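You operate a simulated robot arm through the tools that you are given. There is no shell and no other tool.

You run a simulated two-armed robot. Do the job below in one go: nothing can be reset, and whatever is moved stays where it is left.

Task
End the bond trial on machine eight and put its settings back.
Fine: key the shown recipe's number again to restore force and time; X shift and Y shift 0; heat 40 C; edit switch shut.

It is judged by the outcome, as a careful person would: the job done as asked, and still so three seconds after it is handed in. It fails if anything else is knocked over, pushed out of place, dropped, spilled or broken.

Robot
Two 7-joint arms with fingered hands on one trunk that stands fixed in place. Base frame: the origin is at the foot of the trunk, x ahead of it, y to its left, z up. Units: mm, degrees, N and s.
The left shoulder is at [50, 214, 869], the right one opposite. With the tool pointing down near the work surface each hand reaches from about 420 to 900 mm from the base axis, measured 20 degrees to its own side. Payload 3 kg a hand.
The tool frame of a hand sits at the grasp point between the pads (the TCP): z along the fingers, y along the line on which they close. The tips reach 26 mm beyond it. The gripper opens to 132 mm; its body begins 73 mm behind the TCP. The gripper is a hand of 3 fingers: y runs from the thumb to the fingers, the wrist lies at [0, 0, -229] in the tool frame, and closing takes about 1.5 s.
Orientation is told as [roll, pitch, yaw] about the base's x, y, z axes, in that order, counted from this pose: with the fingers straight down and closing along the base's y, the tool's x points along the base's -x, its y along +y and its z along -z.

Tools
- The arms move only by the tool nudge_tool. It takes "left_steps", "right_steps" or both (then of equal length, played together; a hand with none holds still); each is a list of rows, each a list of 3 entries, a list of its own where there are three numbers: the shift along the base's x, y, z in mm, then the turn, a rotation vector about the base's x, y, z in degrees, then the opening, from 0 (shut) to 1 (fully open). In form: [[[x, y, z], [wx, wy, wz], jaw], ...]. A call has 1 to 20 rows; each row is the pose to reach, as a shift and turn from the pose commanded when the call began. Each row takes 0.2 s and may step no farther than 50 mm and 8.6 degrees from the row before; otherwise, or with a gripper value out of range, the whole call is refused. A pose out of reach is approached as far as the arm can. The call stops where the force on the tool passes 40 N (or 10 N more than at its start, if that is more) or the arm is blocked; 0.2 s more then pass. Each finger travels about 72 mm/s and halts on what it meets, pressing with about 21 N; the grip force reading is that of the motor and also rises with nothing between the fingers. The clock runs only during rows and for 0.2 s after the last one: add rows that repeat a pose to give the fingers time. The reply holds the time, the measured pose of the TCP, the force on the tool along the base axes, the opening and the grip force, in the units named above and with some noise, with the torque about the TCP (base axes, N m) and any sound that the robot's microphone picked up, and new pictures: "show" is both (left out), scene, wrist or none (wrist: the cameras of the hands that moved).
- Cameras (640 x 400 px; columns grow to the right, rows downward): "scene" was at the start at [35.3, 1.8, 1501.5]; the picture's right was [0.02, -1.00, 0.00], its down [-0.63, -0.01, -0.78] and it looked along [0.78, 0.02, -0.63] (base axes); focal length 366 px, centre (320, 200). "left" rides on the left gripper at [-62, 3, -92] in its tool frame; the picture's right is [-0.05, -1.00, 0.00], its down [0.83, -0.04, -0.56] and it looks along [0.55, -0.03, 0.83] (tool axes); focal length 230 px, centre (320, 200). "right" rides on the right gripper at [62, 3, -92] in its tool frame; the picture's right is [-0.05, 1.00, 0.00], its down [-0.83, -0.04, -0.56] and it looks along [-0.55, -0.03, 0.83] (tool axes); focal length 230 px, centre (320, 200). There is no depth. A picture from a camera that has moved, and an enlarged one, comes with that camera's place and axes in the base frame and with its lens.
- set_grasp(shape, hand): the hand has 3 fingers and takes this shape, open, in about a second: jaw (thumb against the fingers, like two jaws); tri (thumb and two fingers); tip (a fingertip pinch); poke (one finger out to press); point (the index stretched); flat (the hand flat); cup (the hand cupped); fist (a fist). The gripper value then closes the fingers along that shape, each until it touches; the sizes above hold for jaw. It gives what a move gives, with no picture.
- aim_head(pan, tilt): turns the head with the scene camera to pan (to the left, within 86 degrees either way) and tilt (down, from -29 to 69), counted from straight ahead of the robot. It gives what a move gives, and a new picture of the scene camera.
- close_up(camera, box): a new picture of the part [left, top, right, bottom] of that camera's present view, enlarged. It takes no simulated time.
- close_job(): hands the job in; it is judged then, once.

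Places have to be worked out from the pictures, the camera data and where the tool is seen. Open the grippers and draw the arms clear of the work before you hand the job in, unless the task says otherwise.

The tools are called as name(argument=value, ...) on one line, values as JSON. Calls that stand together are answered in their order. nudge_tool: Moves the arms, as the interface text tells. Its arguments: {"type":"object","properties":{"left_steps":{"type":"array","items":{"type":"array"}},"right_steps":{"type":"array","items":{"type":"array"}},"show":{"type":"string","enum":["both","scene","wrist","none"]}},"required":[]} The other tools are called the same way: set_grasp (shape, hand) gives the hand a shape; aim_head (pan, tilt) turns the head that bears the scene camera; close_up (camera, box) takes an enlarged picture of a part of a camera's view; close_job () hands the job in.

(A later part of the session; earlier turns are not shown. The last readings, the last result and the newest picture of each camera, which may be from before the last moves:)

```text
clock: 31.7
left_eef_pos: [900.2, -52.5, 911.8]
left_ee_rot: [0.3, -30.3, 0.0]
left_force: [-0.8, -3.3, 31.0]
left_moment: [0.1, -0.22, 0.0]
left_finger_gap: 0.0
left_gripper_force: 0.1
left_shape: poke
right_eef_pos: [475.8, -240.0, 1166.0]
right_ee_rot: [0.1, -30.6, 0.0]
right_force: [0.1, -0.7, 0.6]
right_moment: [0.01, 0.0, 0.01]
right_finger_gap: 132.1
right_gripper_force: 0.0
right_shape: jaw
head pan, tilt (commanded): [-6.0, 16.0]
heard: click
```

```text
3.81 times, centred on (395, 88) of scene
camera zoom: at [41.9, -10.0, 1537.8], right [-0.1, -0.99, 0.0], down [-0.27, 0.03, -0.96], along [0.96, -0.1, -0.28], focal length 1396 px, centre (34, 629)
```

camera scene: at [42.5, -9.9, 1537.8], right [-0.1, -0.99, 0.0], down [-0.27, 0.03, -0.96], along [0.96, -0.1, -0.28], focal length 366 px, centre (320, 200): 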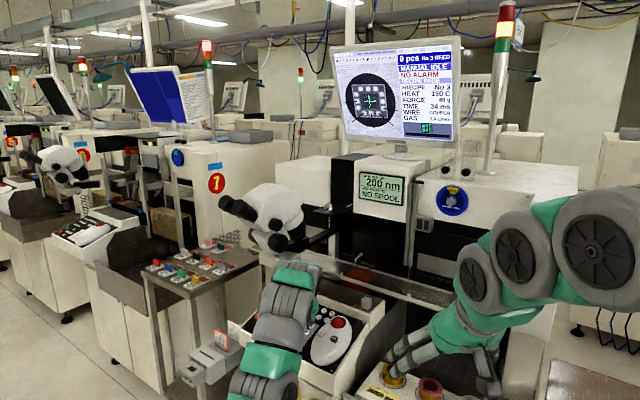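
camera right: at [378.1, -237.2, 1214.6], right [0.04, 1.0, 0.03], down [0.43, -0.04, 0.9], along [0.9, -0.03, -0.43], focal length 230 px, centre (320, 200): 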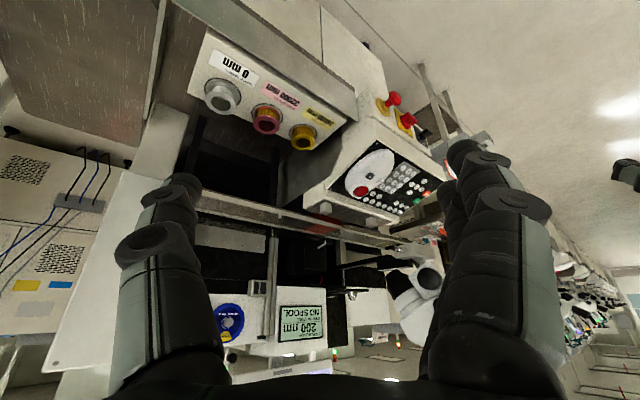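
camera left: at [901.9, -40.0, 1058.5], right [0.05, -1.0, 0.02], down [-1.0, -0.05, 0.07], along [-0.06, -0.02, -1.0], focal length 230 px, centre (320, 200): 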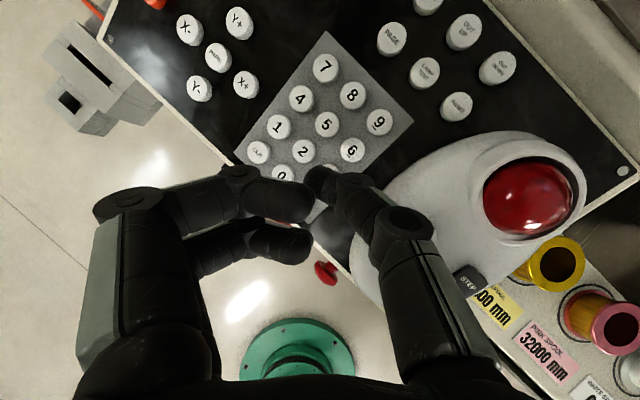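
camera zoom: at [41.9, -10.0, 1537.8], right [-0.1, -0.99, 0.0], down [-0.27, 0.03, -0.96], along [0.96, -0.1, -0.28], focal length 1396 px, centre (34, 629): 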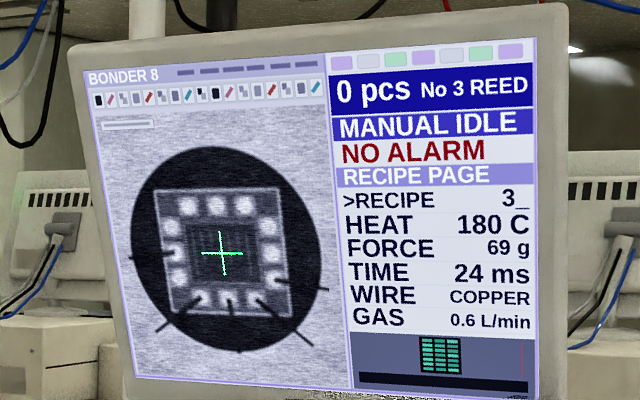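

The entry field shows "3_". Next I lift off and press ENT, which lies 24 mm below key 3 in the same column.

nudge_tool(left_steps=[[[-5, 4.5, 19], [0, 0, 0], 1], [[-10, 9, 30], [0, 0, 0], 1], [[-20, 18, 28], [0, 0, 0], 1], [[-21.9, 22.3, 16.1], [0, 0, 0], 1], [[-17.9, 18.6, 0.1], [0, 0, 0], 1], [[-16.5, 17.3, -5.6], [0, 0, 0], 1], [[-16.1, 16.9, -7.3], [0, 0, 0], 1], [[-16.1, 16.9, -7.3], [0, 0, 0], 1]], show="none")

close_up(camera="right", box=[355, 165, 419, 205])

close_up(camera="scene", box=[330, 35, 460, 140])

```text
clock: 33.5
left_eef_pos: [883.9, -35.9, 905.9]
left_ee_rot: [0.2, -30.3, -0.1]
left_force: [-2.4, -2.6, 31.1]
left_moment: [0.12, -0.22, -0.02]
left_finger_gap: 0.0
left_gripper_force: 0.1
left_shape: poke
right_eef_pos: [477.4, -240.1, 1165.5]
right_ee_rot: [0.1, -30.5, -0.1]
right_force: [0.0, 0.5, 0.3]
right_moment: [0.02, 0.0, -0.05]
right_finger_gap: 131.9
right_gripper_force: 0.0
right_shape: jaw
head pan, tilt (commanded): [-6.0, 16.0]
heard: click
```

```text
10.00 times, centred on (387, 185) of right
camera zoom: at [377.5, -237.3, 1214.9], right [0.04, 1.0, 0.03], down [0.43, -0.04, 0.9], along [0.9, -0.03, -0.43], focal length 2301 px, centre (-350, 350)
```

zoom: 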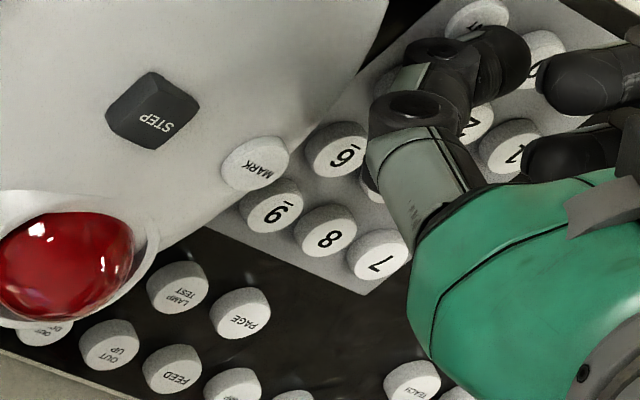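

```text
3.81 times, centred on (395, 88) of scene
camera zoom: at [41.9, -10.0, 1537.8], right [-0.1, -0.99, 0.0], down [-0.27, 0.03, -0.96], along [0.96, -0.1, -0.28], focal length 1396 px, centre (34, 629)
```

zoom: 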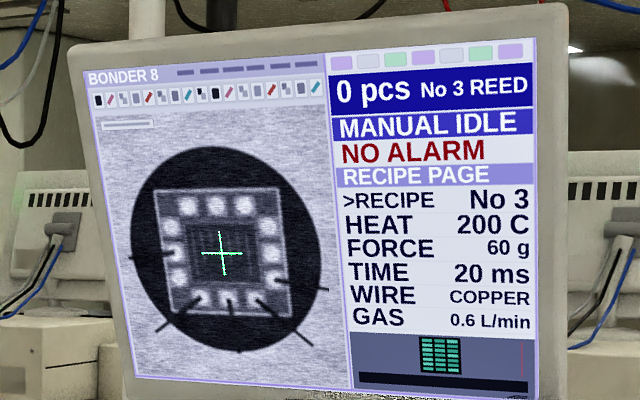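

Recipe 3 is reloaded: FORCE 60 g, TIME 20 ms, HEAT 200 C. I lift off ENT and look for any hint on how the cursor moves to HEAT.

nudge_tool(left_steps=[[[-5, 4.5, 19], [0, 0, 0], 1], [[-12, 11, 45], [0, 0, 0], 1], [[-40, 30, 60], [0, 0, 0], 1], [[-40, 30, 60], [0, 0, 0], 1]])

close_up(camera="scene", box=[425, 175, 480, 225])

close_up(camera="scene", box=[340, 150, 420, 220])

close_up(camera="scene", box=[330, 35, 460, 140])

```text
clock: 34.5
left_eef_pos: [844.0, -4.1, 964.1]
left_ee_rot: [0.4, -30.1, 0.0]
left_force: [-0.7, -0.4, 0.5]
left_moment: [-0.03, -0.01, 0.0]
left_finger_gap: 0.0
left_gripper_force: 0.1
left_shape: poke
right_eef_pos: [478.5, -239.9, 1166.0]
right_ee_rot: [0.1, -30.5, 0.0]
right_force: [-0.2, 0.1, -0.4]
right_moment: [0.01, 0.03, -0.01]
right_finger_gap: 131.7
right_gripper_force: 0.0
right_shape: jaw
head pan, tilt (commanded): [-6.0, 16.0]
camera scene: at [42.5, -9.9, 1537.8], right [-0.1, -0.99, 0.0], down [-0.27, 0.03, -0.96], along [0.96, -0.1, -0.28], focal length 366 px, centre (320, 200)
camera left: at [851.4, -1.1, 1074.9], right [0.05, -1.0, 0.02], down [-1.0, -0.05, 0.06], along [-0.06, -0.02, -1.0], focal length 230 px, centre (320, 200)
```

scene: 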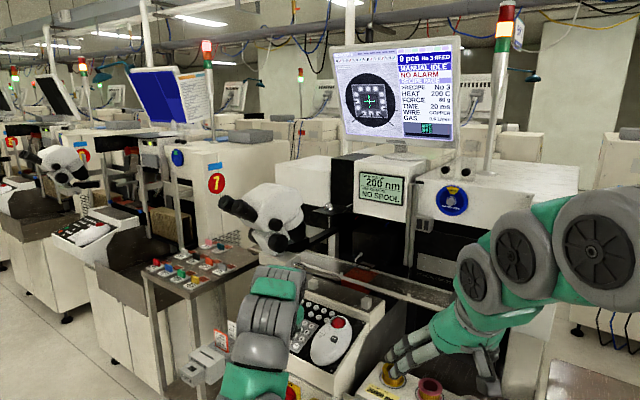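
left: 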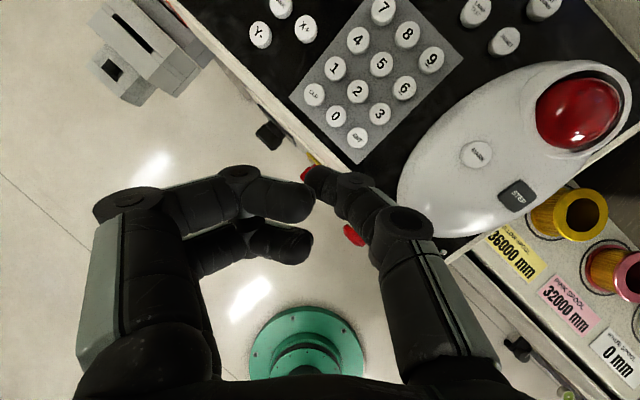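

```text
8.00 times, centred on (452, 200) of scene
camera zoom: at [42.5, -9.9, 1537.8], right [-0.1, -0.99, 0.0], down [-0.27, 0.03, -0.96], along [0.96, -0.1, -0.28], focal length 2930 px, centre (-740, 200)
```

zoom: 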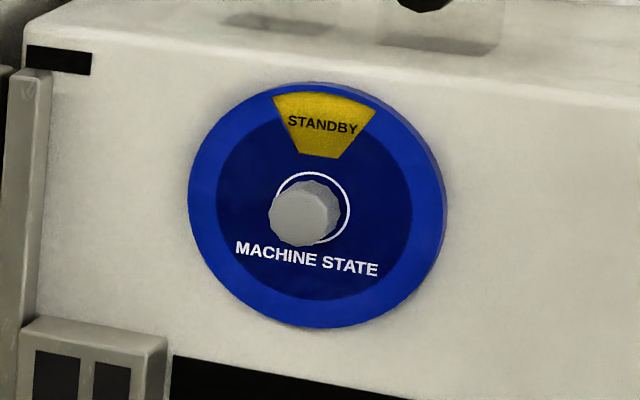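

```text
5.71 times, centred on (380, 185) of scene
camera zoom: at [42.5, -9.9, 1537.8], right [-0.1, -0.99, 0.0], down [-0.27, 0.03, -0.96], along [0.96, -0.1, -0.28], focal length 2093 px, centre (-23, 286)
```

zoom: 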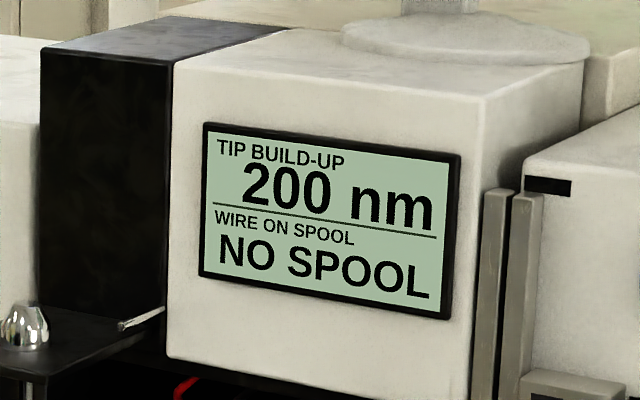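

```text
3.81 times, centred on (395, 88) of scene
camera zoom: at [42.5, -9.9, 1537.8], right [-0.1, -0.99, 0.0], down [-0.27, 0.03, -0.96], along [0.96, -0.1, -0.28], focal length 1396 px, centre (34, 629)
```

zoom: 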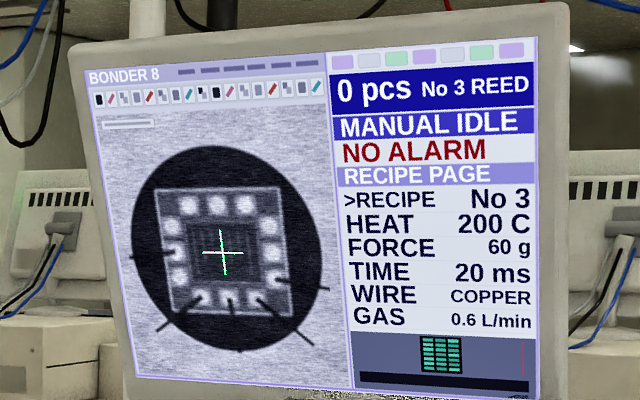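

No printed hint, so I press PAGE again to see what the next page holds, retracing the same path and pose as before.

nudge_tool(left_steps=[[[25, -15, 25], [0, 0, 0], 1], [[55, -35, 35], [-1.5, -4.5, 0.2], 1], [[87.6, -55, 35], [-3, -9, 0.4], 1], [[105, -60, 28], [-5, -15, 0.65], 1], [[122.6, -64.6, 16.5], [-5, -15, 0.65], 1], [[132.6, -69.6, -8.5], [-5, -15, 0.65], 1], [[132.6, -69.6, -8.5], [-5, -15, 0.65], 1]], show="none")

close_up(camera="right", box=[355, 185, 419, 225])

close_up(camera="left", box=[220, 80, 480, 280])

```text
clock: 36.1
left_eef_pos: [977.7, -75.1, 954.8]
left_ee_rot: [-6.8, -44.9, 5.0]
left_force: [0.0, 0.5, -0.5]
left_moment: [-0.07, -0.03, -0.03]
left_finger_gap: 0.1
left_gripper_force: 0.1
left_shape: poke
right_eef_pos: [477.6, -240.4, 1166.0]
right_ee_rot: [0.0, -30.3, 0.0]
right_force: [-0.1, 0.9, 0.7]
right_moment: [0.01, -0.03, -0.02]
right_finger_gap: 131.9
right_gripper_force: 0.1
right_shape: jaw
head pan, tilt (commanded): [-6.0, 16.0]
```

```text
10.00 times, centred on (387, 205) of right
camera zoom: at [378.0, -237.2, 1214.7], right [0.04, 1.0, 0.03], down [0.43, -0.04, 0.9], along [0.9, -0.03, -0.44], focal length 2301 px, centre (-350, 150)
```

zoom: 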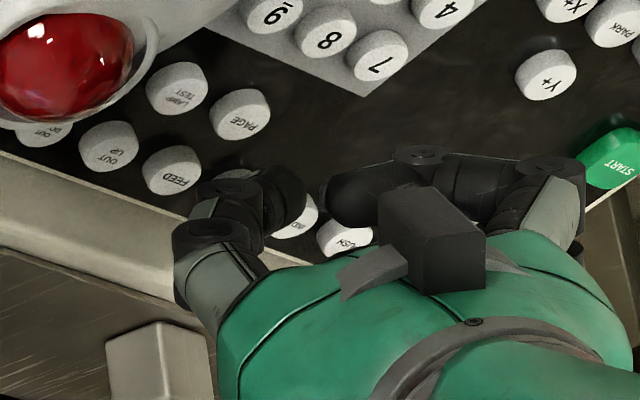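

```text
2.00 times, centred on (350, 180) of left
camera zoom: at [955.0, -62.7, 1062.5], right [0.04, -0.99, 0.12], down [-0.98, -0.06, -0.19], along [0.2, -0.11, -0.97], focal length 460 px, centre (260, 240)
```

zoom: 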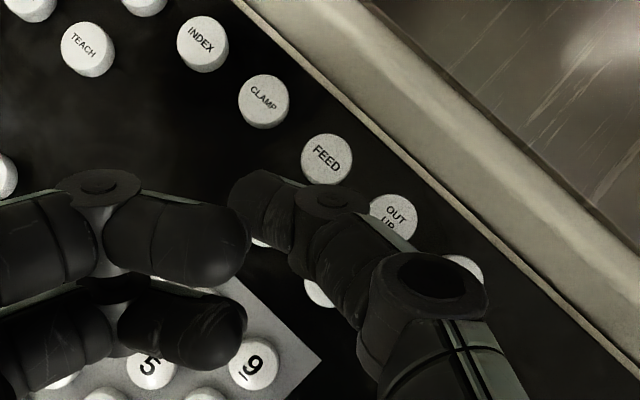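

The hover over PAGE matches the earlier one. I press now.

nudge_tool(left_steps=[[[3.1, -3.3, -12.5], [0, 0, 0], 1], [[4.2, -4.3, -17], [0, 0, 0], 1], [[4.8, -4.8, -19], [0, 0, 0], 1], [[5, -5, -20], [0, 0, 0], 1], [[5, -5, -20], [0, 0, 0], 1]], show="none")

close_up(camera="scene", box=[330, 35, 460, 140])

```text
clock: 37.3
left_eef_pos: [981.0, -79.8, 938.3]
left_ee_rot: [-6.8, -45.0, 5.0]
left_force: [-2.2, 1.6, 14.1]
left_moment: [0.09, -0.17, 0.03]
left_finger_gap: 0.1
left_gripper_force: 0.0
left_shape: poke
right_eef_pos: [477.7, -240.6, 1165.2]
right_ee_rot: [-0.1, -30.5, 0.0]
right_force: [-0.4, 0.4, -0.1]
right_moment: [-0.01, 0.01, 0.0]
right_finger_gap: 131.9
right_gripper_force: 0.0
right_shape: jaw
head pan, tilt (commanded): [-6.0, 16.0]
heard: click
```

```text
3.81 times, centred on (395, 88) of scene
camera zoom: at [42.2, -9.9, 1537.8], right [-0.1, -0.99, 0.0], down [-0.27, 0.03, -0.96], along [0.96, -0.1, -0.28], focal length 1396 px, centre (34, 629)
```

zoom: 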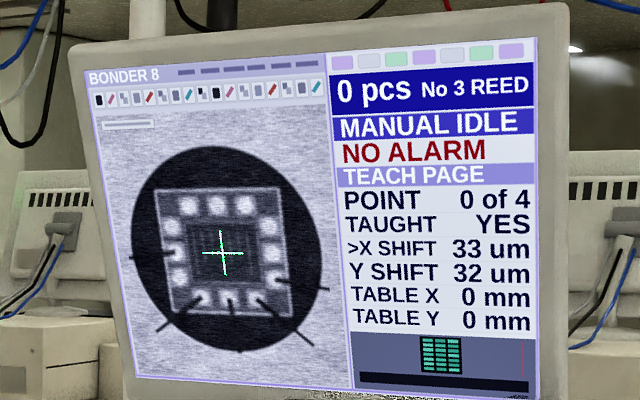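

The TEACH PAGE appears with >X SHIFT 33 um and Y SHIFT 32 um, cursor on X SHIFT. I'll key 0 next, yawing the hand 12° so the thumb knuckle stays clear of ENT; first to a hover above 0.

nudge_tool(left_steps=[[[-5, 5, 20], [0, 0, 0], 1], [[-15, 10, 45], [0, 0, 0], 1], [[-45, 20, 60], [0.5, 2.2, 1.6], 1], [[-75, 40, 58], [1.3, 6.0, 4.4], 1], [[-88, 58, 40], [2.3, 10.7, 7.8], 1], [[-86.3, 69, 15], [3.4, 15.5, 11.35], 1], [[-86.3, 69.1, -2.3], [3.4, 15.5, 11.35], 1], [[-86.3, 69.1, -2.3], [3.4, 15.5, 11.35], 1]], show="none")

close_up(camera="right", box=[365, 155, 429, 195])

close_up(camera="left", box=[220, 80, 480, 280])

close_up(camera="scene", box=[330, 35, 460, 140])

```text
clock: 39.1
left_eef_pos: [893.9, -17.5, 935.1]
left_ee_rot: [0.2, -30.3, 11.9]
left_force: [-21.1, -24.1, 15.3]
left_moment: [3.34, -3.07, -0.11]
left_finger_gap: 0.0
left_gripper_force: 0.1
left_shape: poke
right_eef_pos: [477.2, -240.1, 1166.8]
right_ee_rot: [0.0, -30.6, -0.1]
right_force: [0.2, 0.0, -0.6]
right_moment: [0.01, -0.04, 0.04]
right_finger_gap: 132.0
right_gripper_force: 0.1
right_shape: jaw
head pan, tilt (commanded): [-6.0, 16.0]
```

```text
10.00 times, centred on (397, 175) of right
camera zoom: at [377.2, -238.0, 1214.7], right [0.05, 1.0, 0.03], down [0.43, -0.04, 0.9], along [0.9, -0.03, -0.43], focal length 2301 px, centre (-450, 450)
```

zoom: 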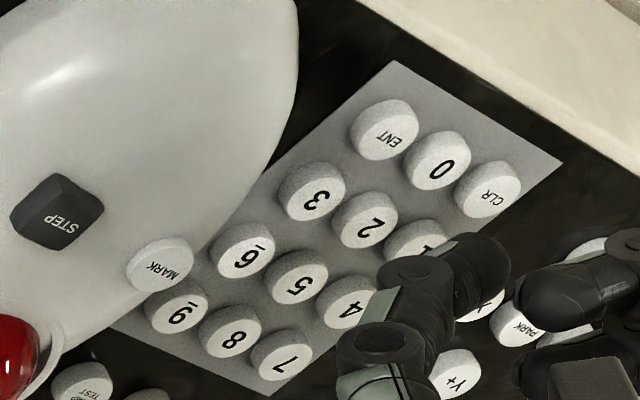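

```text
2.00 times, centred on (350, 180) of left
camera zoom: at [901.0, -12.2, 1045.4], right [0.25, -0.97, 0.02], down [-0.97, -0.25, 0.06], along [-0.06, -0.04, -1.0], focal length 460 px, centre (260, 240)
```

zoom: 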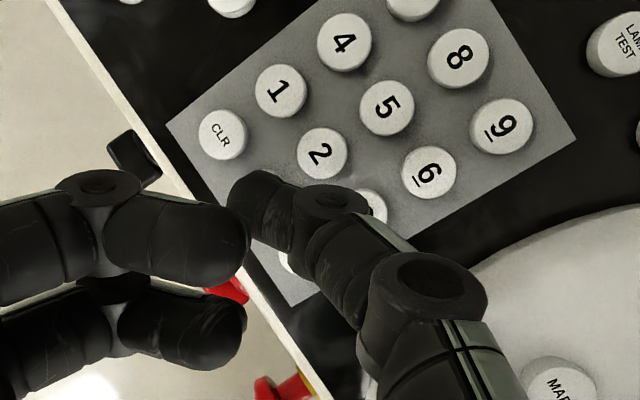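

```text
3.81 times, centred on (395, 88) of scene
camera zoom: at [41.8, -10.5, 1537.8], right [-0.11, -0.99, 0.0], down [-0.27, 0.03, -0.96], along [0.96, -0.1, -0.28], focal length 1396 px, centre (34, 629)
```

zoom: 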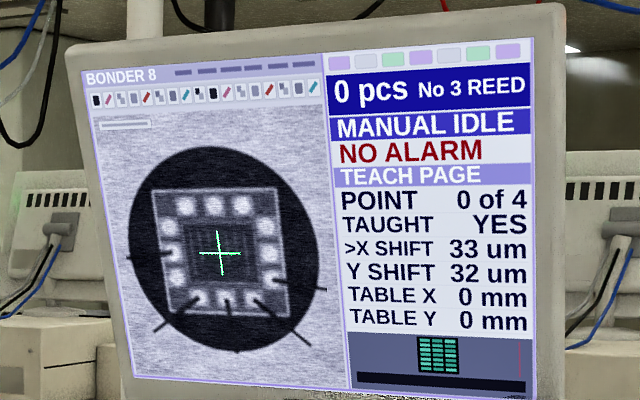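

The reading shows about 35 N of side force here, so the hand is touching something again; the screen is unchanged. I look closely from both cameras before moving.

close_up(camera="scene", box=[210, 200, 370, 320])

close_up(camera="right", box=[340, 140, 500, 260])

close_up(camera="left", box=[0, 0, 640, 400])

```text
3.33 times, centred on (290, 260) of scene
camera zoom: at [41.8, -10.5, 1537.8], right [-0.11, -0.99, 0.0], down [-0.27, 0.03, -0.96], along [0.96, -0.1, -0.28], focal length 1221 px, centre (420, 0)
```

zoom: 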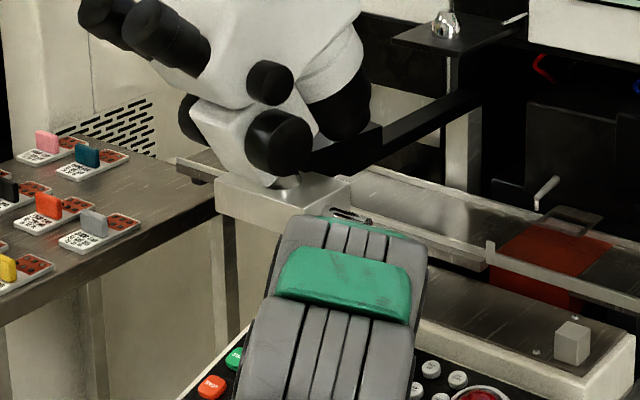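

```text
3.33 times, centred on (420, 200) of right
camera zoom: at [377.2, -238.0, 1214.7], right [0.05, 1.0, 0.03], down [0.43, -0.04, 0.9], along [0.9, -0.03, -0.43], focal length 767 px, centre (-13, 200)
```

zoom: 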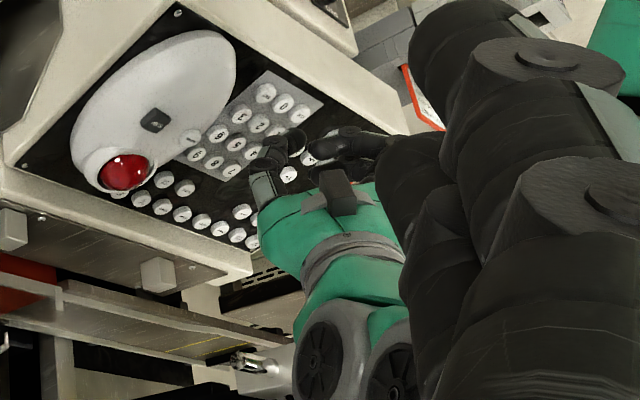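

```text
1.00 times, centred on (320, 200) of left (not enlarged: the box is as wide or as high as the picture)
camera zoom: at [901.0, -12.2, 1045.4], right [0.25, -0.97, 0.02], down [-0.97, -0.25, 0.06], along [-0.06, -0.04, -1.0], focal length 230 px, centre (320, 200)
```

zoom: 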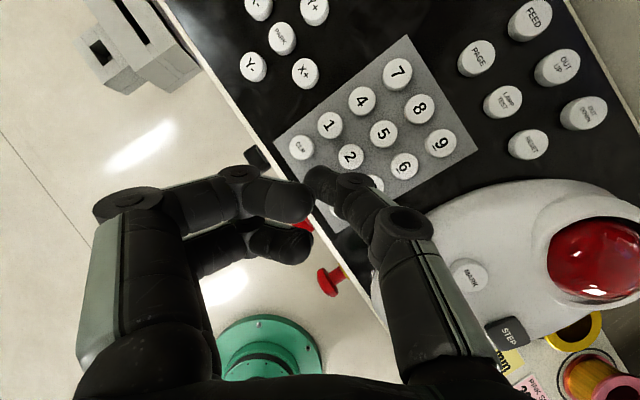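

From the force line, the contact point is at the left hand's camera housing (about [910, 5, 1065]). I zoom in there with the right and scene cameras.

close_up(camera="right", box=[400, 165, 464, 235])

close_up(camera="scene", box=[260, 240, 340, 320])

```text
5.71 times, centred on (432, 200) of right
camera zoom: at [377.2, -238.0, 1214.7], right [0.05, 1.0, 0.03], down [0.43, -0.04, 0.9], along [0.9, -0.03, -0.43], focal length 1315 px, centre (-320, 200)
```

zoom: 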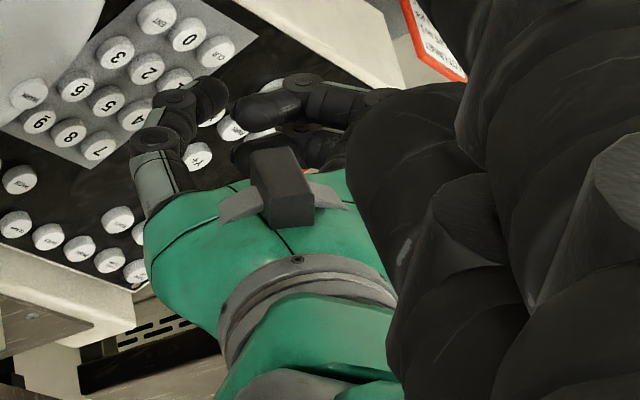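

```text
5.00 times, centred on (300, 280) of scene
camera zoom: at [41.8, -10.5, 1537.8], right [-0.11, -0.99, 0.0], down [-0.27, 0.03, -0.96], along [0.96, -0.1, -0.28], focal length 1832 px, centre (420, -200)
```

zoom: 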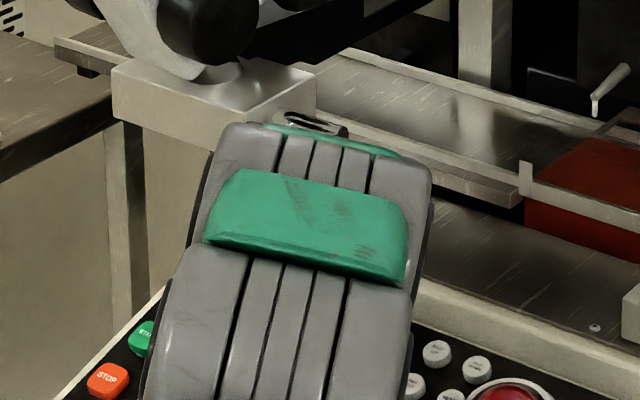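

The obstruction isn't obvious, so I ease the left hand back off the contact and swing the right hand's camera round for a side view of that spot.

nudge_tool(left_steps=[[[-3, -6, 2], [0, 0, 0], 1], [[-6, -10, 3], [0, 0, 0], 1], [[-6, -10, 3], [0, 0, 0], 1], [[-6, -10, 3], [0, 0, 0], 1], [[-6, -10, 3], [0, 0, 0], 1]], right_steps=[[[28, -15, -16], [0, 0, 6], 1], [[56, -30, -32], [0, 0, 12], 1], [[85, -45, -48], [0, 0, 18], 1], [[115, -60, -64], [0, 0, 25], 1], [[115, -60, -64], [0, 0, 25], 1]])

close_up(camera="right", box=[280, 120, 480, 300])

```text
clock: 40.3
left_eef_pos: [890.5, -22.8, 936.0]
left_ee_rot: [0.3, -29.9, 12.1]
left_force: [0.1, 0.3, -0.3]
left_moment: [-0.01, 0.01, 0.04]
left_finger_gap: 0.0
left_gripper_force: 0.0
left_shape: poke
right_eef_pos: [592.4, -300.2, 1100.1]
right_ee_rot: [0.0, -30.5, 25.1]
right_force: [0.5, -0.6, -0.5]
right_moment: [-0.01, 0.01, -0.01]
right_finger_gap: 131.9
right_gripper_force: 0.0
right_shape: jaw
head pan, tilt (commanded): [-6.0, 16.0]
camera scene: at [42.5, -9.9, 1537.8], right [-0.1, -0.99, 0.0], down [-0.27, 0.03, -0.96], along [0.96, -0.1, -0.28], focal length 366 px, centre (320, 200)
camera right: at [501.6, -339.9, 1149.0], right [-0.38, 0.92, 0.03], down [0.41, 0.15, 0.9], along [0.83, 0.35, -0.44], focal length 230 px, centre (320, 200)
camera left: at [896.2, -16.6, 1046.3], right [0.26, -0.97, 0.02], down [-0.96, -0.25, 0.06], along [-0.06, -0.04, -1.0], focal length 230 px, centre (320, 200)
```

scene: 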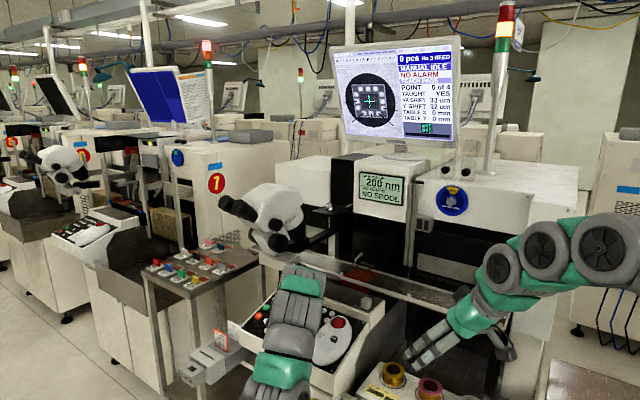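
right: 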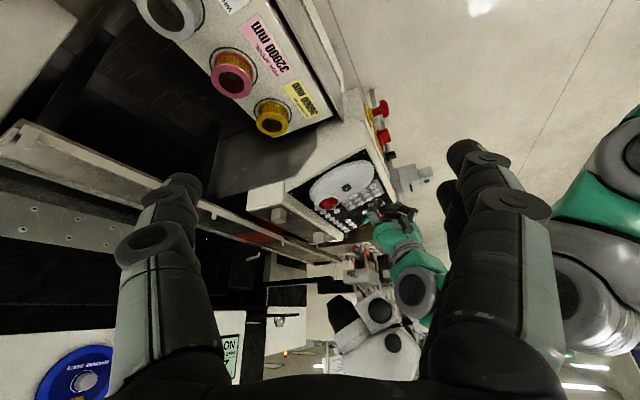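
left: 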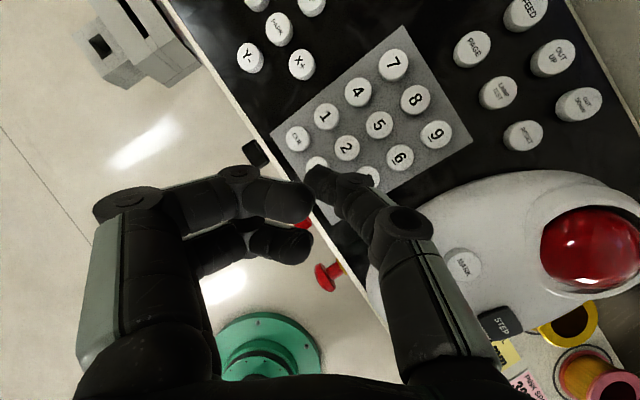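

```text
2.22 times, centred on (380, 210) of right
camera zoom: at [501.6, -339.9, 1149.0], right [-0.38, 0.92, 0.03], down [0.41, 0.15, 0.9], along [0.83, 0.35, -0.44], focal length 511 px, centre (187, 178)
```

zoom: 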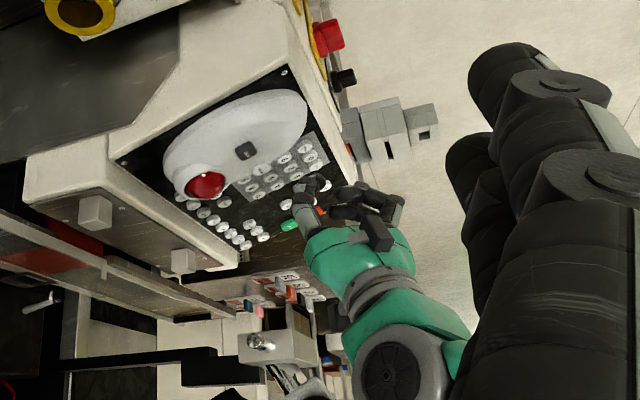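

close_up(camera="right", box=[380, 190, 444, 240])

close_up(camera="right", box=[340, 230, 440, 310])

close_up(camera="right", box=[320, 260, 440, 360])

```text
8.00 times, centred on (412, 215) of right
camera zoom: at [501.6, -339.9, 1149.0], right [-0.38, 0.92, 0.03], down [0.41, 0.15, 0.9], along [0.83, 0.35, -0.44], focal length 1841 px, centre (-416, 80)
```

zoom: 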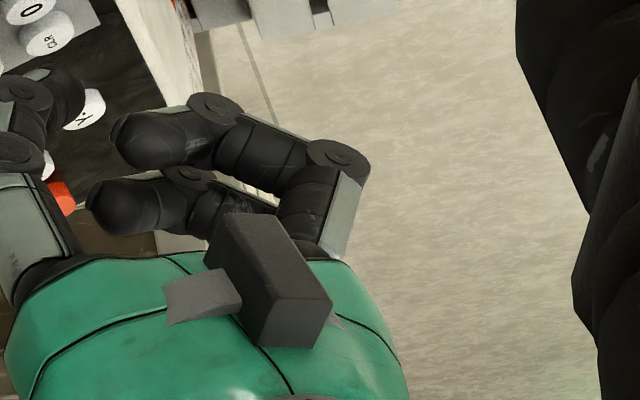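

```text
5.00 times, centred on (390, 270) of right
camera zoom: at [501.6, -339.9, 1149.0], right [-0.38, 0.92, 0.03], down [0.41, 0.15, 0.9], along [0.83, 0.35, -0.44], focal length 1150 px, centre (-30, -150)
```

zoom: 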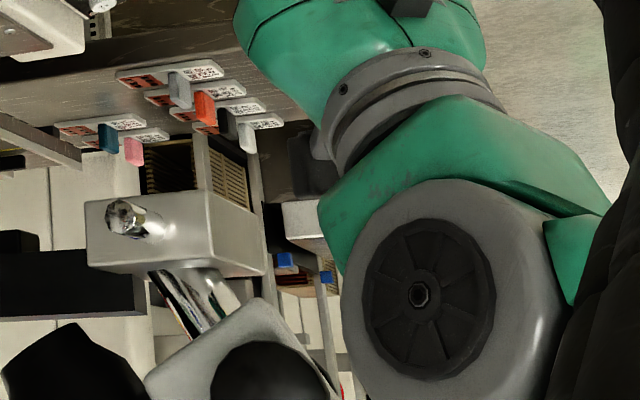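

```text
4.00 times, centred on (380, 310) of right
camera zoom: at [501.6, -339.9, 1149.0], right [-0.38, 0.92, 0.03], down [0.41, 0.15, 0.9], along [0.83, 0.35, -0.44], focal length 920 px, centre (80, -240)
```

zoom: 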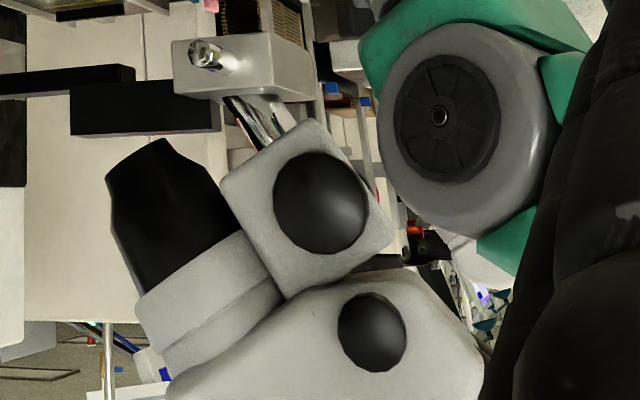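

close_up(camera="right", box=[384, 244, 424, 284])

close_up(camera="left", box=[160, 0, 480, 200])

```text
10.00 times, centred on (404, 264) of right
camera zoom: at [501.6, -339.9, 1149.0], right [-0.38, 0.92, 0.03], down [0.41, 0.15, 0.9], along [0.83, 0.35, -0.44], focal length 2301 px, centre (-520, -440)
```

zoom: 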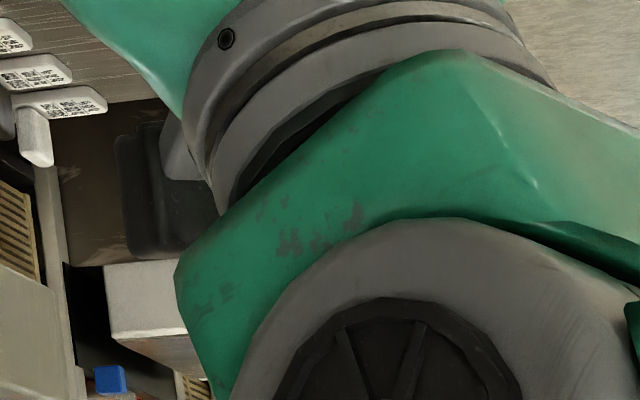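

```text
2.00 times, centred on (320, 100) of left
camera zoom: at [896.2, -16.6, 1046.3], right [0.26, -0.97, 0.02], down [-0.96, -0.25, 0.06], along [-0.06, -0.04, -1.0], focal length 460 px, centre (320, 400)
```

zoom: 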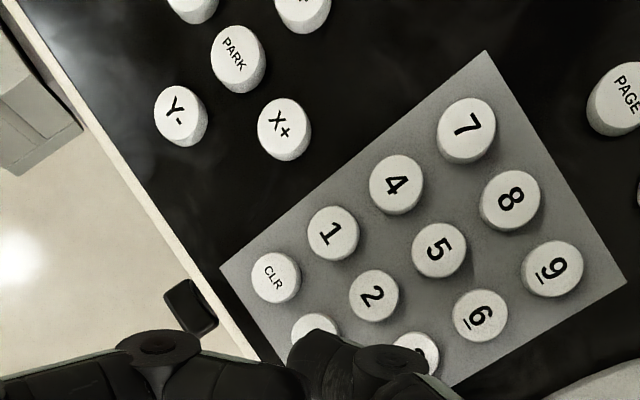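

The camera housing on the front of the hand seems to meet an unseen boundary around the microscope, roughly a plane just left of the 2-5-8 key column. I'll withdraw to a free place and see whether the "flat" shape gives a longer straight finger that keeps the hand farther away.

nudge_tool(left_steps=[[[-30, 5, 15], [0, 0, 0], 1], [[-65, 15, 40], [0, 0, 0], 1], [[-100, 30, 70], [0, 0, 0], 1], [[-130, 50, 100], [0, 0, 0], 1], [[-150, 75, 130], [0, 0, 0], 1], [[-150, 75, 130], [0, 0, 0], 1]], show="none")

set_grasp(hand="left", shape="flat")

close_up(camera="left", box=[0, 0, 640, 400])

close_up(camera="right", box=[360, 160, 560, 330])

close_up(camera="scene", box=[200, 200, 400, 340])

```text
clock: 41.7
left_eef_pos: [814.7, 22.6, 1018.7]
left_ee_rot: [0.3, -30.0, 12.1]
left_force: [0.2, -0.2, 0.0]
left_moment: [-0.02, -0.01, 0.02]
left_finger_gap: 0.0
left_gripper_force: 0.1
left_shape: poke
left hand out of reach, approached as far as the arm can: row 3, 4, 5, 6
right_eef_pos: [592.2, -299.5, 1100.3]
right_ee_rot: [0.0, -30.4, 25.0]
right_force: [0.0, -0.5, -0.8]
right_moment: [0.02, -0.02, -0.01]
right_finger_gap: 132.1
right_gripper_force: 0.1
right_shape: jaw
head pan, tilt (commanded): [-6.0, 16.0]
```

```text
clock: 42.6
left_eef_pos: [814.3, 23.1, 1019.1]
left_ee_rot: [0.4, -30.1, 12.0]
left_force: [-0.1, -0.7, 0.0]
left_moment: [0.0, 0.0, 0.0]
left_finger_gap: 0.1
left_gripper_force: 0.0
left_shape: flat
right_eef_pos: [592.5, -300.0, 1100.7]
right_ee_rot: [0.0, -30.5, 24.9]
right_force: [0.4, 0.0, 0.0]
right_moment: [0.01, 0.01, -0.03]
right_finger_gap: 132.1
right_gripper_force: 0.0
right_shape: jaw
head pan, tilt (commanded): [-6.0, 16.0]
```

```text
1.00 times, centred on (320, 200) of left (not enlarged: the box is as wide or as high as the picture)
camera zoom: at [820.9, 27.5, 1129.6], right [0.26, -0.97, 0.02], down [-0.96, -0.25, 0.06], along [-0.06, -0.04, -1.0], focal length 230 px, centre (320, 200)
```

zoom: 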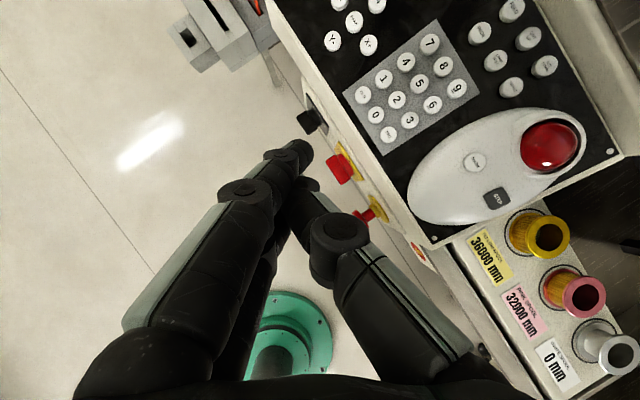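

```text
2.35 times, centred on (460, 245) of right
camera zoom: at [501.5, -339.7, 1149.2], right [-0.38, 0.92, 0.03], down [0.41, 0.14, 0.9], along [0.83, 0.35, -0.44], focal length 541 px, centre (-9, 94)
```

zoom: 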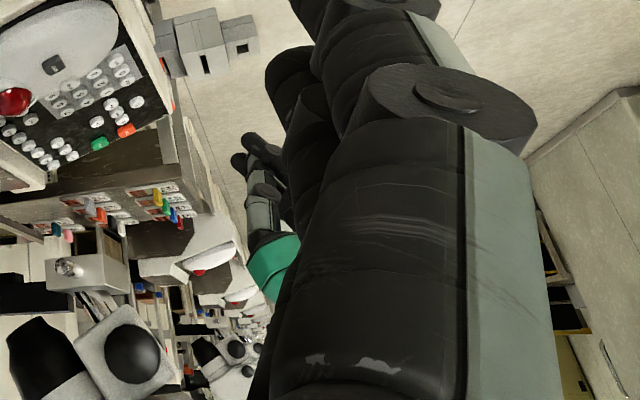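

```text
2.86 times, centred on (300, 270) of scene
camera zoom: at [42.5, -10.0, 1537.8], right [-0.1, -0.99, 0.0], down [-0.27, 0.03, -0.96], along [0.96, -0.1, -0.28], focal length 1047 px, centre (377, 0)
```

zoom: 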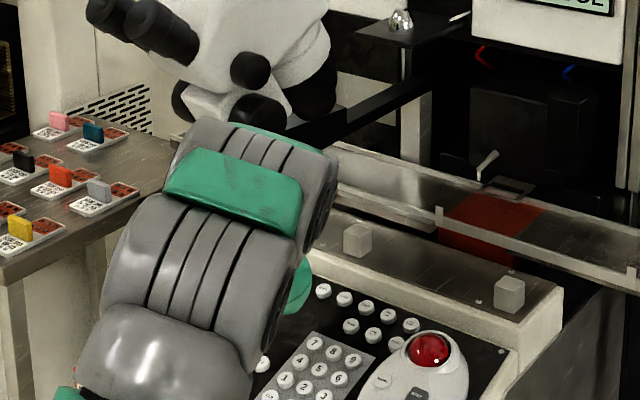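

Flat does not give a clearly better finger, so I return to poke (via jaw) and will press 0 with a shallower 45° pitch and 15° yaw, which keeps the housing well right of the microscope.

set_grasp(hand="left", shape="jaw")

set_grasp(hand="left", shape="poke")

nudge_tool(left_steps=[[[15, -7, -18], [0.9, -3.7, 0.75], 1], [[33, -15, -38], [1.75, -7.3, 1.5], 1], [[55, -25, -62], [2.6, -11, 2.25], 1], [[77, -34.5, -90], [3.5, -14.6, 3], 1], [[77, -34.5, -90], [3.5, -14.6, 3], 1]])

close_up(camera="left", box=[220, 80, 480, 280])

close_up(camera="right", box=[350, 165, 430, 235])

```text
clock: 43.5
left_eef_pos: [813.7, 23.2, 1019.7]
left_ee_rot: [0.5, -29.9, 12.1]
left_force: [0.2, 0.5, -0.8]
left_moment: [0.02, -0.01, 0.02]
left_finger_gap: 132.0
left_gripper_force: 0.0
left_shape: jaw
right_eef_pos: [593.0, -299.7, 1099.9]
right_ee_rot: [-0.1, -30.6, 25.0]
right_force: [0.2, -0.4, -0.1]
right_moment: [-0.02, 0.02, 0.0]
right_finger_gap: 131.8
right_gripper_force: 0.0
right_shape: jaw
head pan, tilt (commanded): [-6.0, 16.0]
```

```text
clock: 44.4
left_eef_pos: [814.9, 22.7, 1019.5]
left_ee_rot: [0.3, -30.0, 12.2]
left_force: [0.2, 0.2, -0.3]
left_moment: [-0.03, 0.0, 0.0]
left_finger_gap: 0.0
left_gripper_force: 0.0
left_shape: poke
right_eef_pos: [593.1, -298.9, 1100.6]
right_ee_rot: [-0.1, -30.5, 25.1]
right_force: [0.8, -0.7, 0.2]
right_moment: [0.01, 0.03, 0.0]
right_finger_gap: 131.8
right_gripper_force: 0.1
right_shape: jaw
head pan, tilt (commanded): [-6.0, 16.0]
```

```text
clock: 45.6
left_eef_pos: [895.9, -11.3, 927.3]
left_ee_rot: [0.3, -45.1, 15.1]
left_force: [-1.0, 0.2, 0.0]
left_moment: [0.02, 0.0, -0.01]
left_finger_gap: 0.0
left_gripper_force: 0.0
left_shape: poke
right_eef_pos: [592.8, -300.3, 1099.7]
right_ee_rot: [0.0, -30.5, 25.0]
right_force: [0.9, -0.3, 0.1]
right_moment: [0.01, 0.01, -0.04]
right_finger_gap: 131.9
right_gripper_force: 0.1
right_shape: jaw
head pan, tilt (commanded): [-6.0, 16.0]
camera scene: at [42.5, -9.9, 1537.8], right [-0.1, -0.99, 0.0], down [-0.27, 0.03, -0.96], along [0.96, -0.1, -0.28], focal length 366 px, centre (320, 200)
camera left: at [873.1, -12.8, 1035.5], right [0.3, -0.95, 0.03], down [-0.93, -0.3, -0.2], along [0.2, 0.03, -0.98], focal length 230 px, centre (320, 200)
```

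scene: 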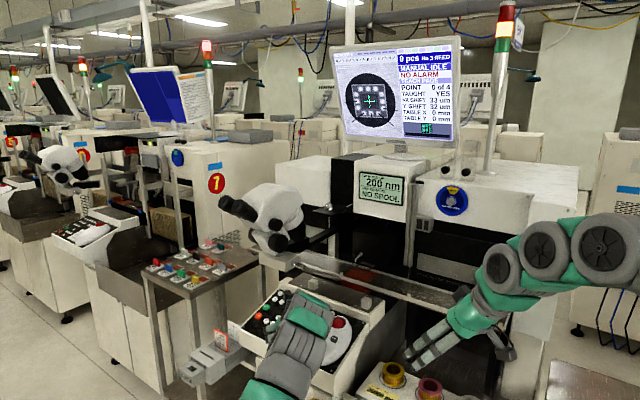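
left: 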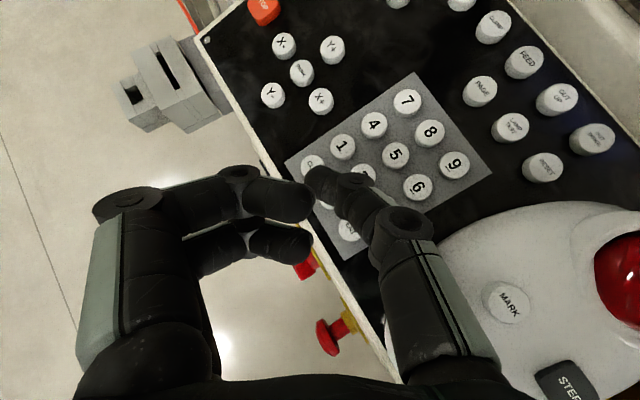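

```text
2.00 times, centred on (350, 180) of left
camera zoom: at [873.1, -12.8, 1035.5], right [0.3, -0.95, 0.03], down [-0.93, -0.3, -0.2], along [0.2, 0.03, -0.98], focal length 460 px, centre (260, 240)
```

zoom: 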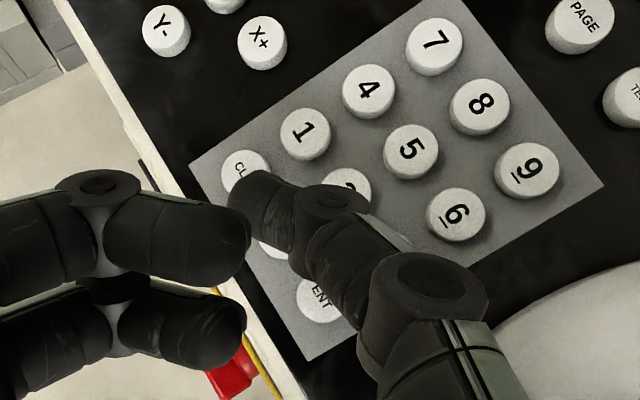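

```text
5.71 times, centred on (390, 200) of right
camera zoom: at [501.5, -339.7, 1149.2], right [-0.38, 0.92, 0.03], down [0.41, 0.14, 0.9], along [0.83, 0.35, -0.44], focal length 1315 px, centre (-80, 200)
```

zoom: 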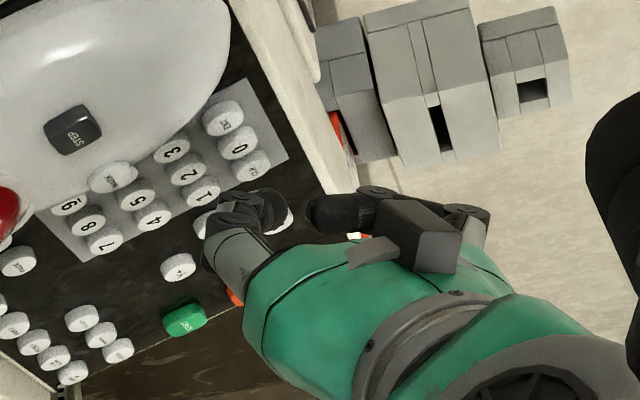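

Key 0 peeks out just beneath the thumb tip and sits at about [909.5, -15.5, 881]. I press it in small rows.

nudge_tool(left_steps=[[[2.3, -6, -18.3], [0, 0, 0], 1], [[3.5, -7, -23.1], [0, 0, 0], 1], [[4, -7.5, -25], [0, 0, 0], 1], [[4.2, -7.7, -25.9], [0, 0, 0], 1], [[4.2, -7.7, -25.9], [0, 0, 0], 1]], show="none")

close_up(camera="scene", box=[330, 35, 460, 140])

close_up(camera="right", box=[350, 165, 430, 235])

```text
clock: 46.8
left_eef_pos: [898.0, -20.4, 903.8]
left_ee_rot: [0.2, -45.3, 15.1]
left_force: [-0.7, -3.7, 33.3]
left_moment: [0.3, -0.4, -0.02]
left_finger_gap: 0.0
left_gripper_force: 0.1
left_shape: poke
right_eef_pos: [593.0, -299.6, 1101.2]
right_ee_rot: [-0.1, -30.5, 25.0]
right_force: [0.0, 0.4, 1.0]
right_moment: [0.04, 0.0, -0.02]
right_finger_gap: 131.6
right_gripper_force: 0.0
right_shape: jaw
head pan, tilt (commanded): [-6.0, 16.0]
heard: click
```

```text
3.81 times, centred on (395, 88) of scene
camera zoom: at [41.9, -10.0, 1537.8], right [-0.1, -0.99, 0.0], down [-0.27, 0.03, -0.96], along [0.96, -0.1, -0.28], focal length 1396 px, centre (34, 629)
```

zoom: 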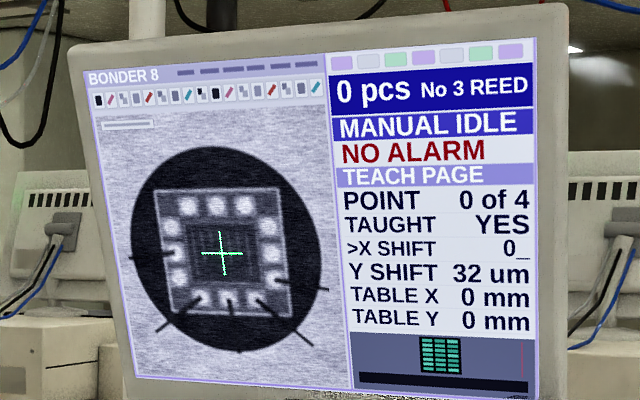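

```text
5.71 times, centred on (390, 200) of right
camera zoom: at [501.0, -339.9, 1149.4], right [-0.38, 0.92, 0.03], down [0.41, 0.14, 0.9], along [0.83, 0.35, -0.43], focal length 1315 px, centre (-80, 200)
```

zoom: 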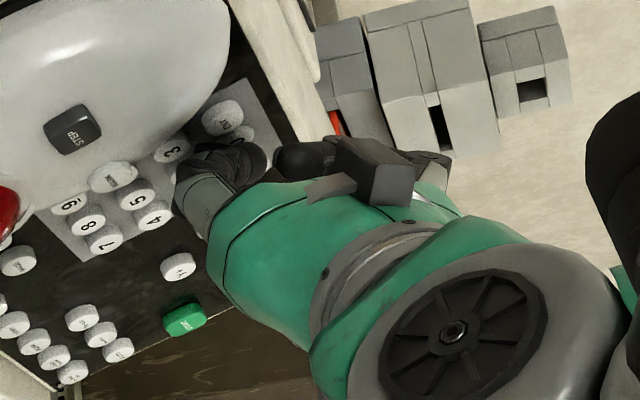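

X SHIFT shows "0_". I lift and press ENT in the same pose.

nudge_tool(left_steps=[[[-5, 4.5, 19], [0, 0, 0], 1], [[-14, -5, 24], [0, 0, 0], 1], [[-22.3, -15.2, 20.1], [0, 0, 0], 1], [[-19.4, -17.9, 8.8], [0, 0, 0], 1], [[-18.2, -18.9, 4.0], [0, 0, 0], 1], [[-17.7, -19.4, 2.1], [0, 0, 0], 1], [[-17.5, -19.6, 1.2], [0, 0, 0], 1], [[-17.5, -19.6, 1.2], [0, 0, 0], 1]], show="none")

close_up(camera="scene", box=[330, 35, 460, 140])

close_up(camera="right", box=[350, 165, 430, 235])

```text
clock: 48.6
left_eef_pos: [882.2, -39.5, 904.9]
left_ee_rot: [0.4, -45.2, 15.2]
left_force: [-0.1, -1.8, 30.2]
left_moment: [0.16, -0.37, -0.04]
left_finger_gap: 0.0
left_gripper_force: 0.0
left_shape: poke
right_eef_pos: [592.5, -300.5, 1099.8]
right_ee_rot: [0.1, -30.5, 25.0]
right_force: [0.4, 0.8, 0.0]
right_moment: [-0.02, 0.02, -0.01]
right_finger_gap: 132.0
right_gripper_force: 0.1
right_shape: jaw
head pan, tilt (commanded): [-6.0, 16.0]
heard: click
```

```text
3.81 times, centred on (395, 88) of scene
camera zoom: at [41.9, -10.0, 1537.8], right [-0.1, -0.99, 0.0], down [-0.27, 0.03, -0.96], along [0.96, -0.1, -0.28], focal length 1396 px, centre (34, 629)
```

zoom: 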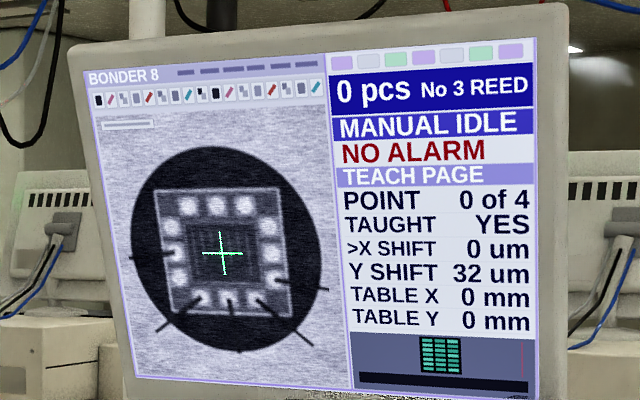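

```text
5.71 times, centred on (390, 200) of right
camera zoom: at [501.0, -339.8, 1149.4], right [-0.38, 0.92, 0.03], down [0.41, 0.14, 0.9], along [0.83, 0.35, -0.43], focal length 1315 px, centre (-80, 200)
```

zoom: 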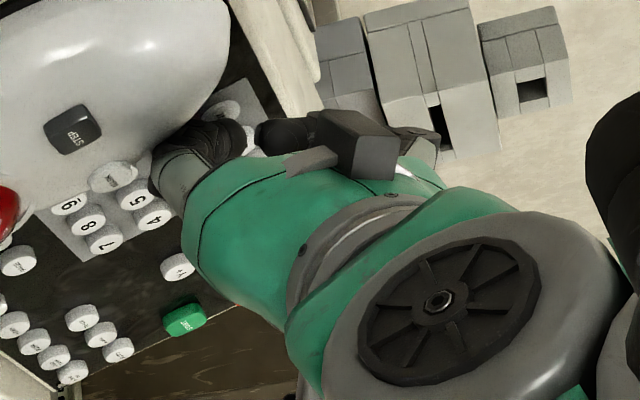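

X SHIFT is now 0 um, but the cursor stayed. I lift and press ENT once more with nothing typed (harmless on a zero field) to see if it advances the cursor.

nudge_tool(left_steps=[[[-3, 2.7, 12], [0, 0, 0], 1], [[-3, 2.7, 12], [0, 0, 0], 1], [[-1, 0.9, 4], [0, 0, 0], 1], [[0, 0, 0.3], [0, 0, 0], 1], [[0, 0, 0.3], [0, 0, 0], 1]], show="none")

close_up(camera="scene", box=[330, 35, 460, 140])

```text
clock: 49.8
left_eef_pos: [882.4, -41.2, 904.7]
left_ee_rot: [0.3, -45.2, 15.1]
left_force: [-2.3, -2.5, 29.8]
left_moment: [0.15, -0.3, -0.03]
left_finger_gap: 0.4
left_gripper_force: 0.0
left_shape: poke
right_eef_pos: [593.8, -300.3, 1100.9]
right_ee_rot: [0.0, -30.6, 25.0]
right_force: [-0.9, -1.0, 0.1]
right_moment: [-0.01, 0.02, -0.02]
right_finger_gap: 131.8
right_gripper_force: 0.1
right_shape: jaw
head pan, tilt (commanded): [-6.0, 16.0]
heard: click
```

```text
3.81 times, centred on (395, 88) of scene
camera zoom: at [41.9, -10.0, 1537.8], right [-0.1, -0.99, 0.0], down [-0.27, 0.03, -0.96], along [0.96, -0.1, -0.28], focal length 1396 px, centre (34, 629)
```

zoom: 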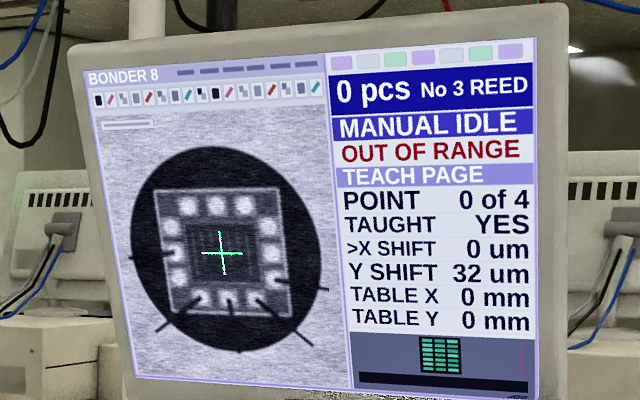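

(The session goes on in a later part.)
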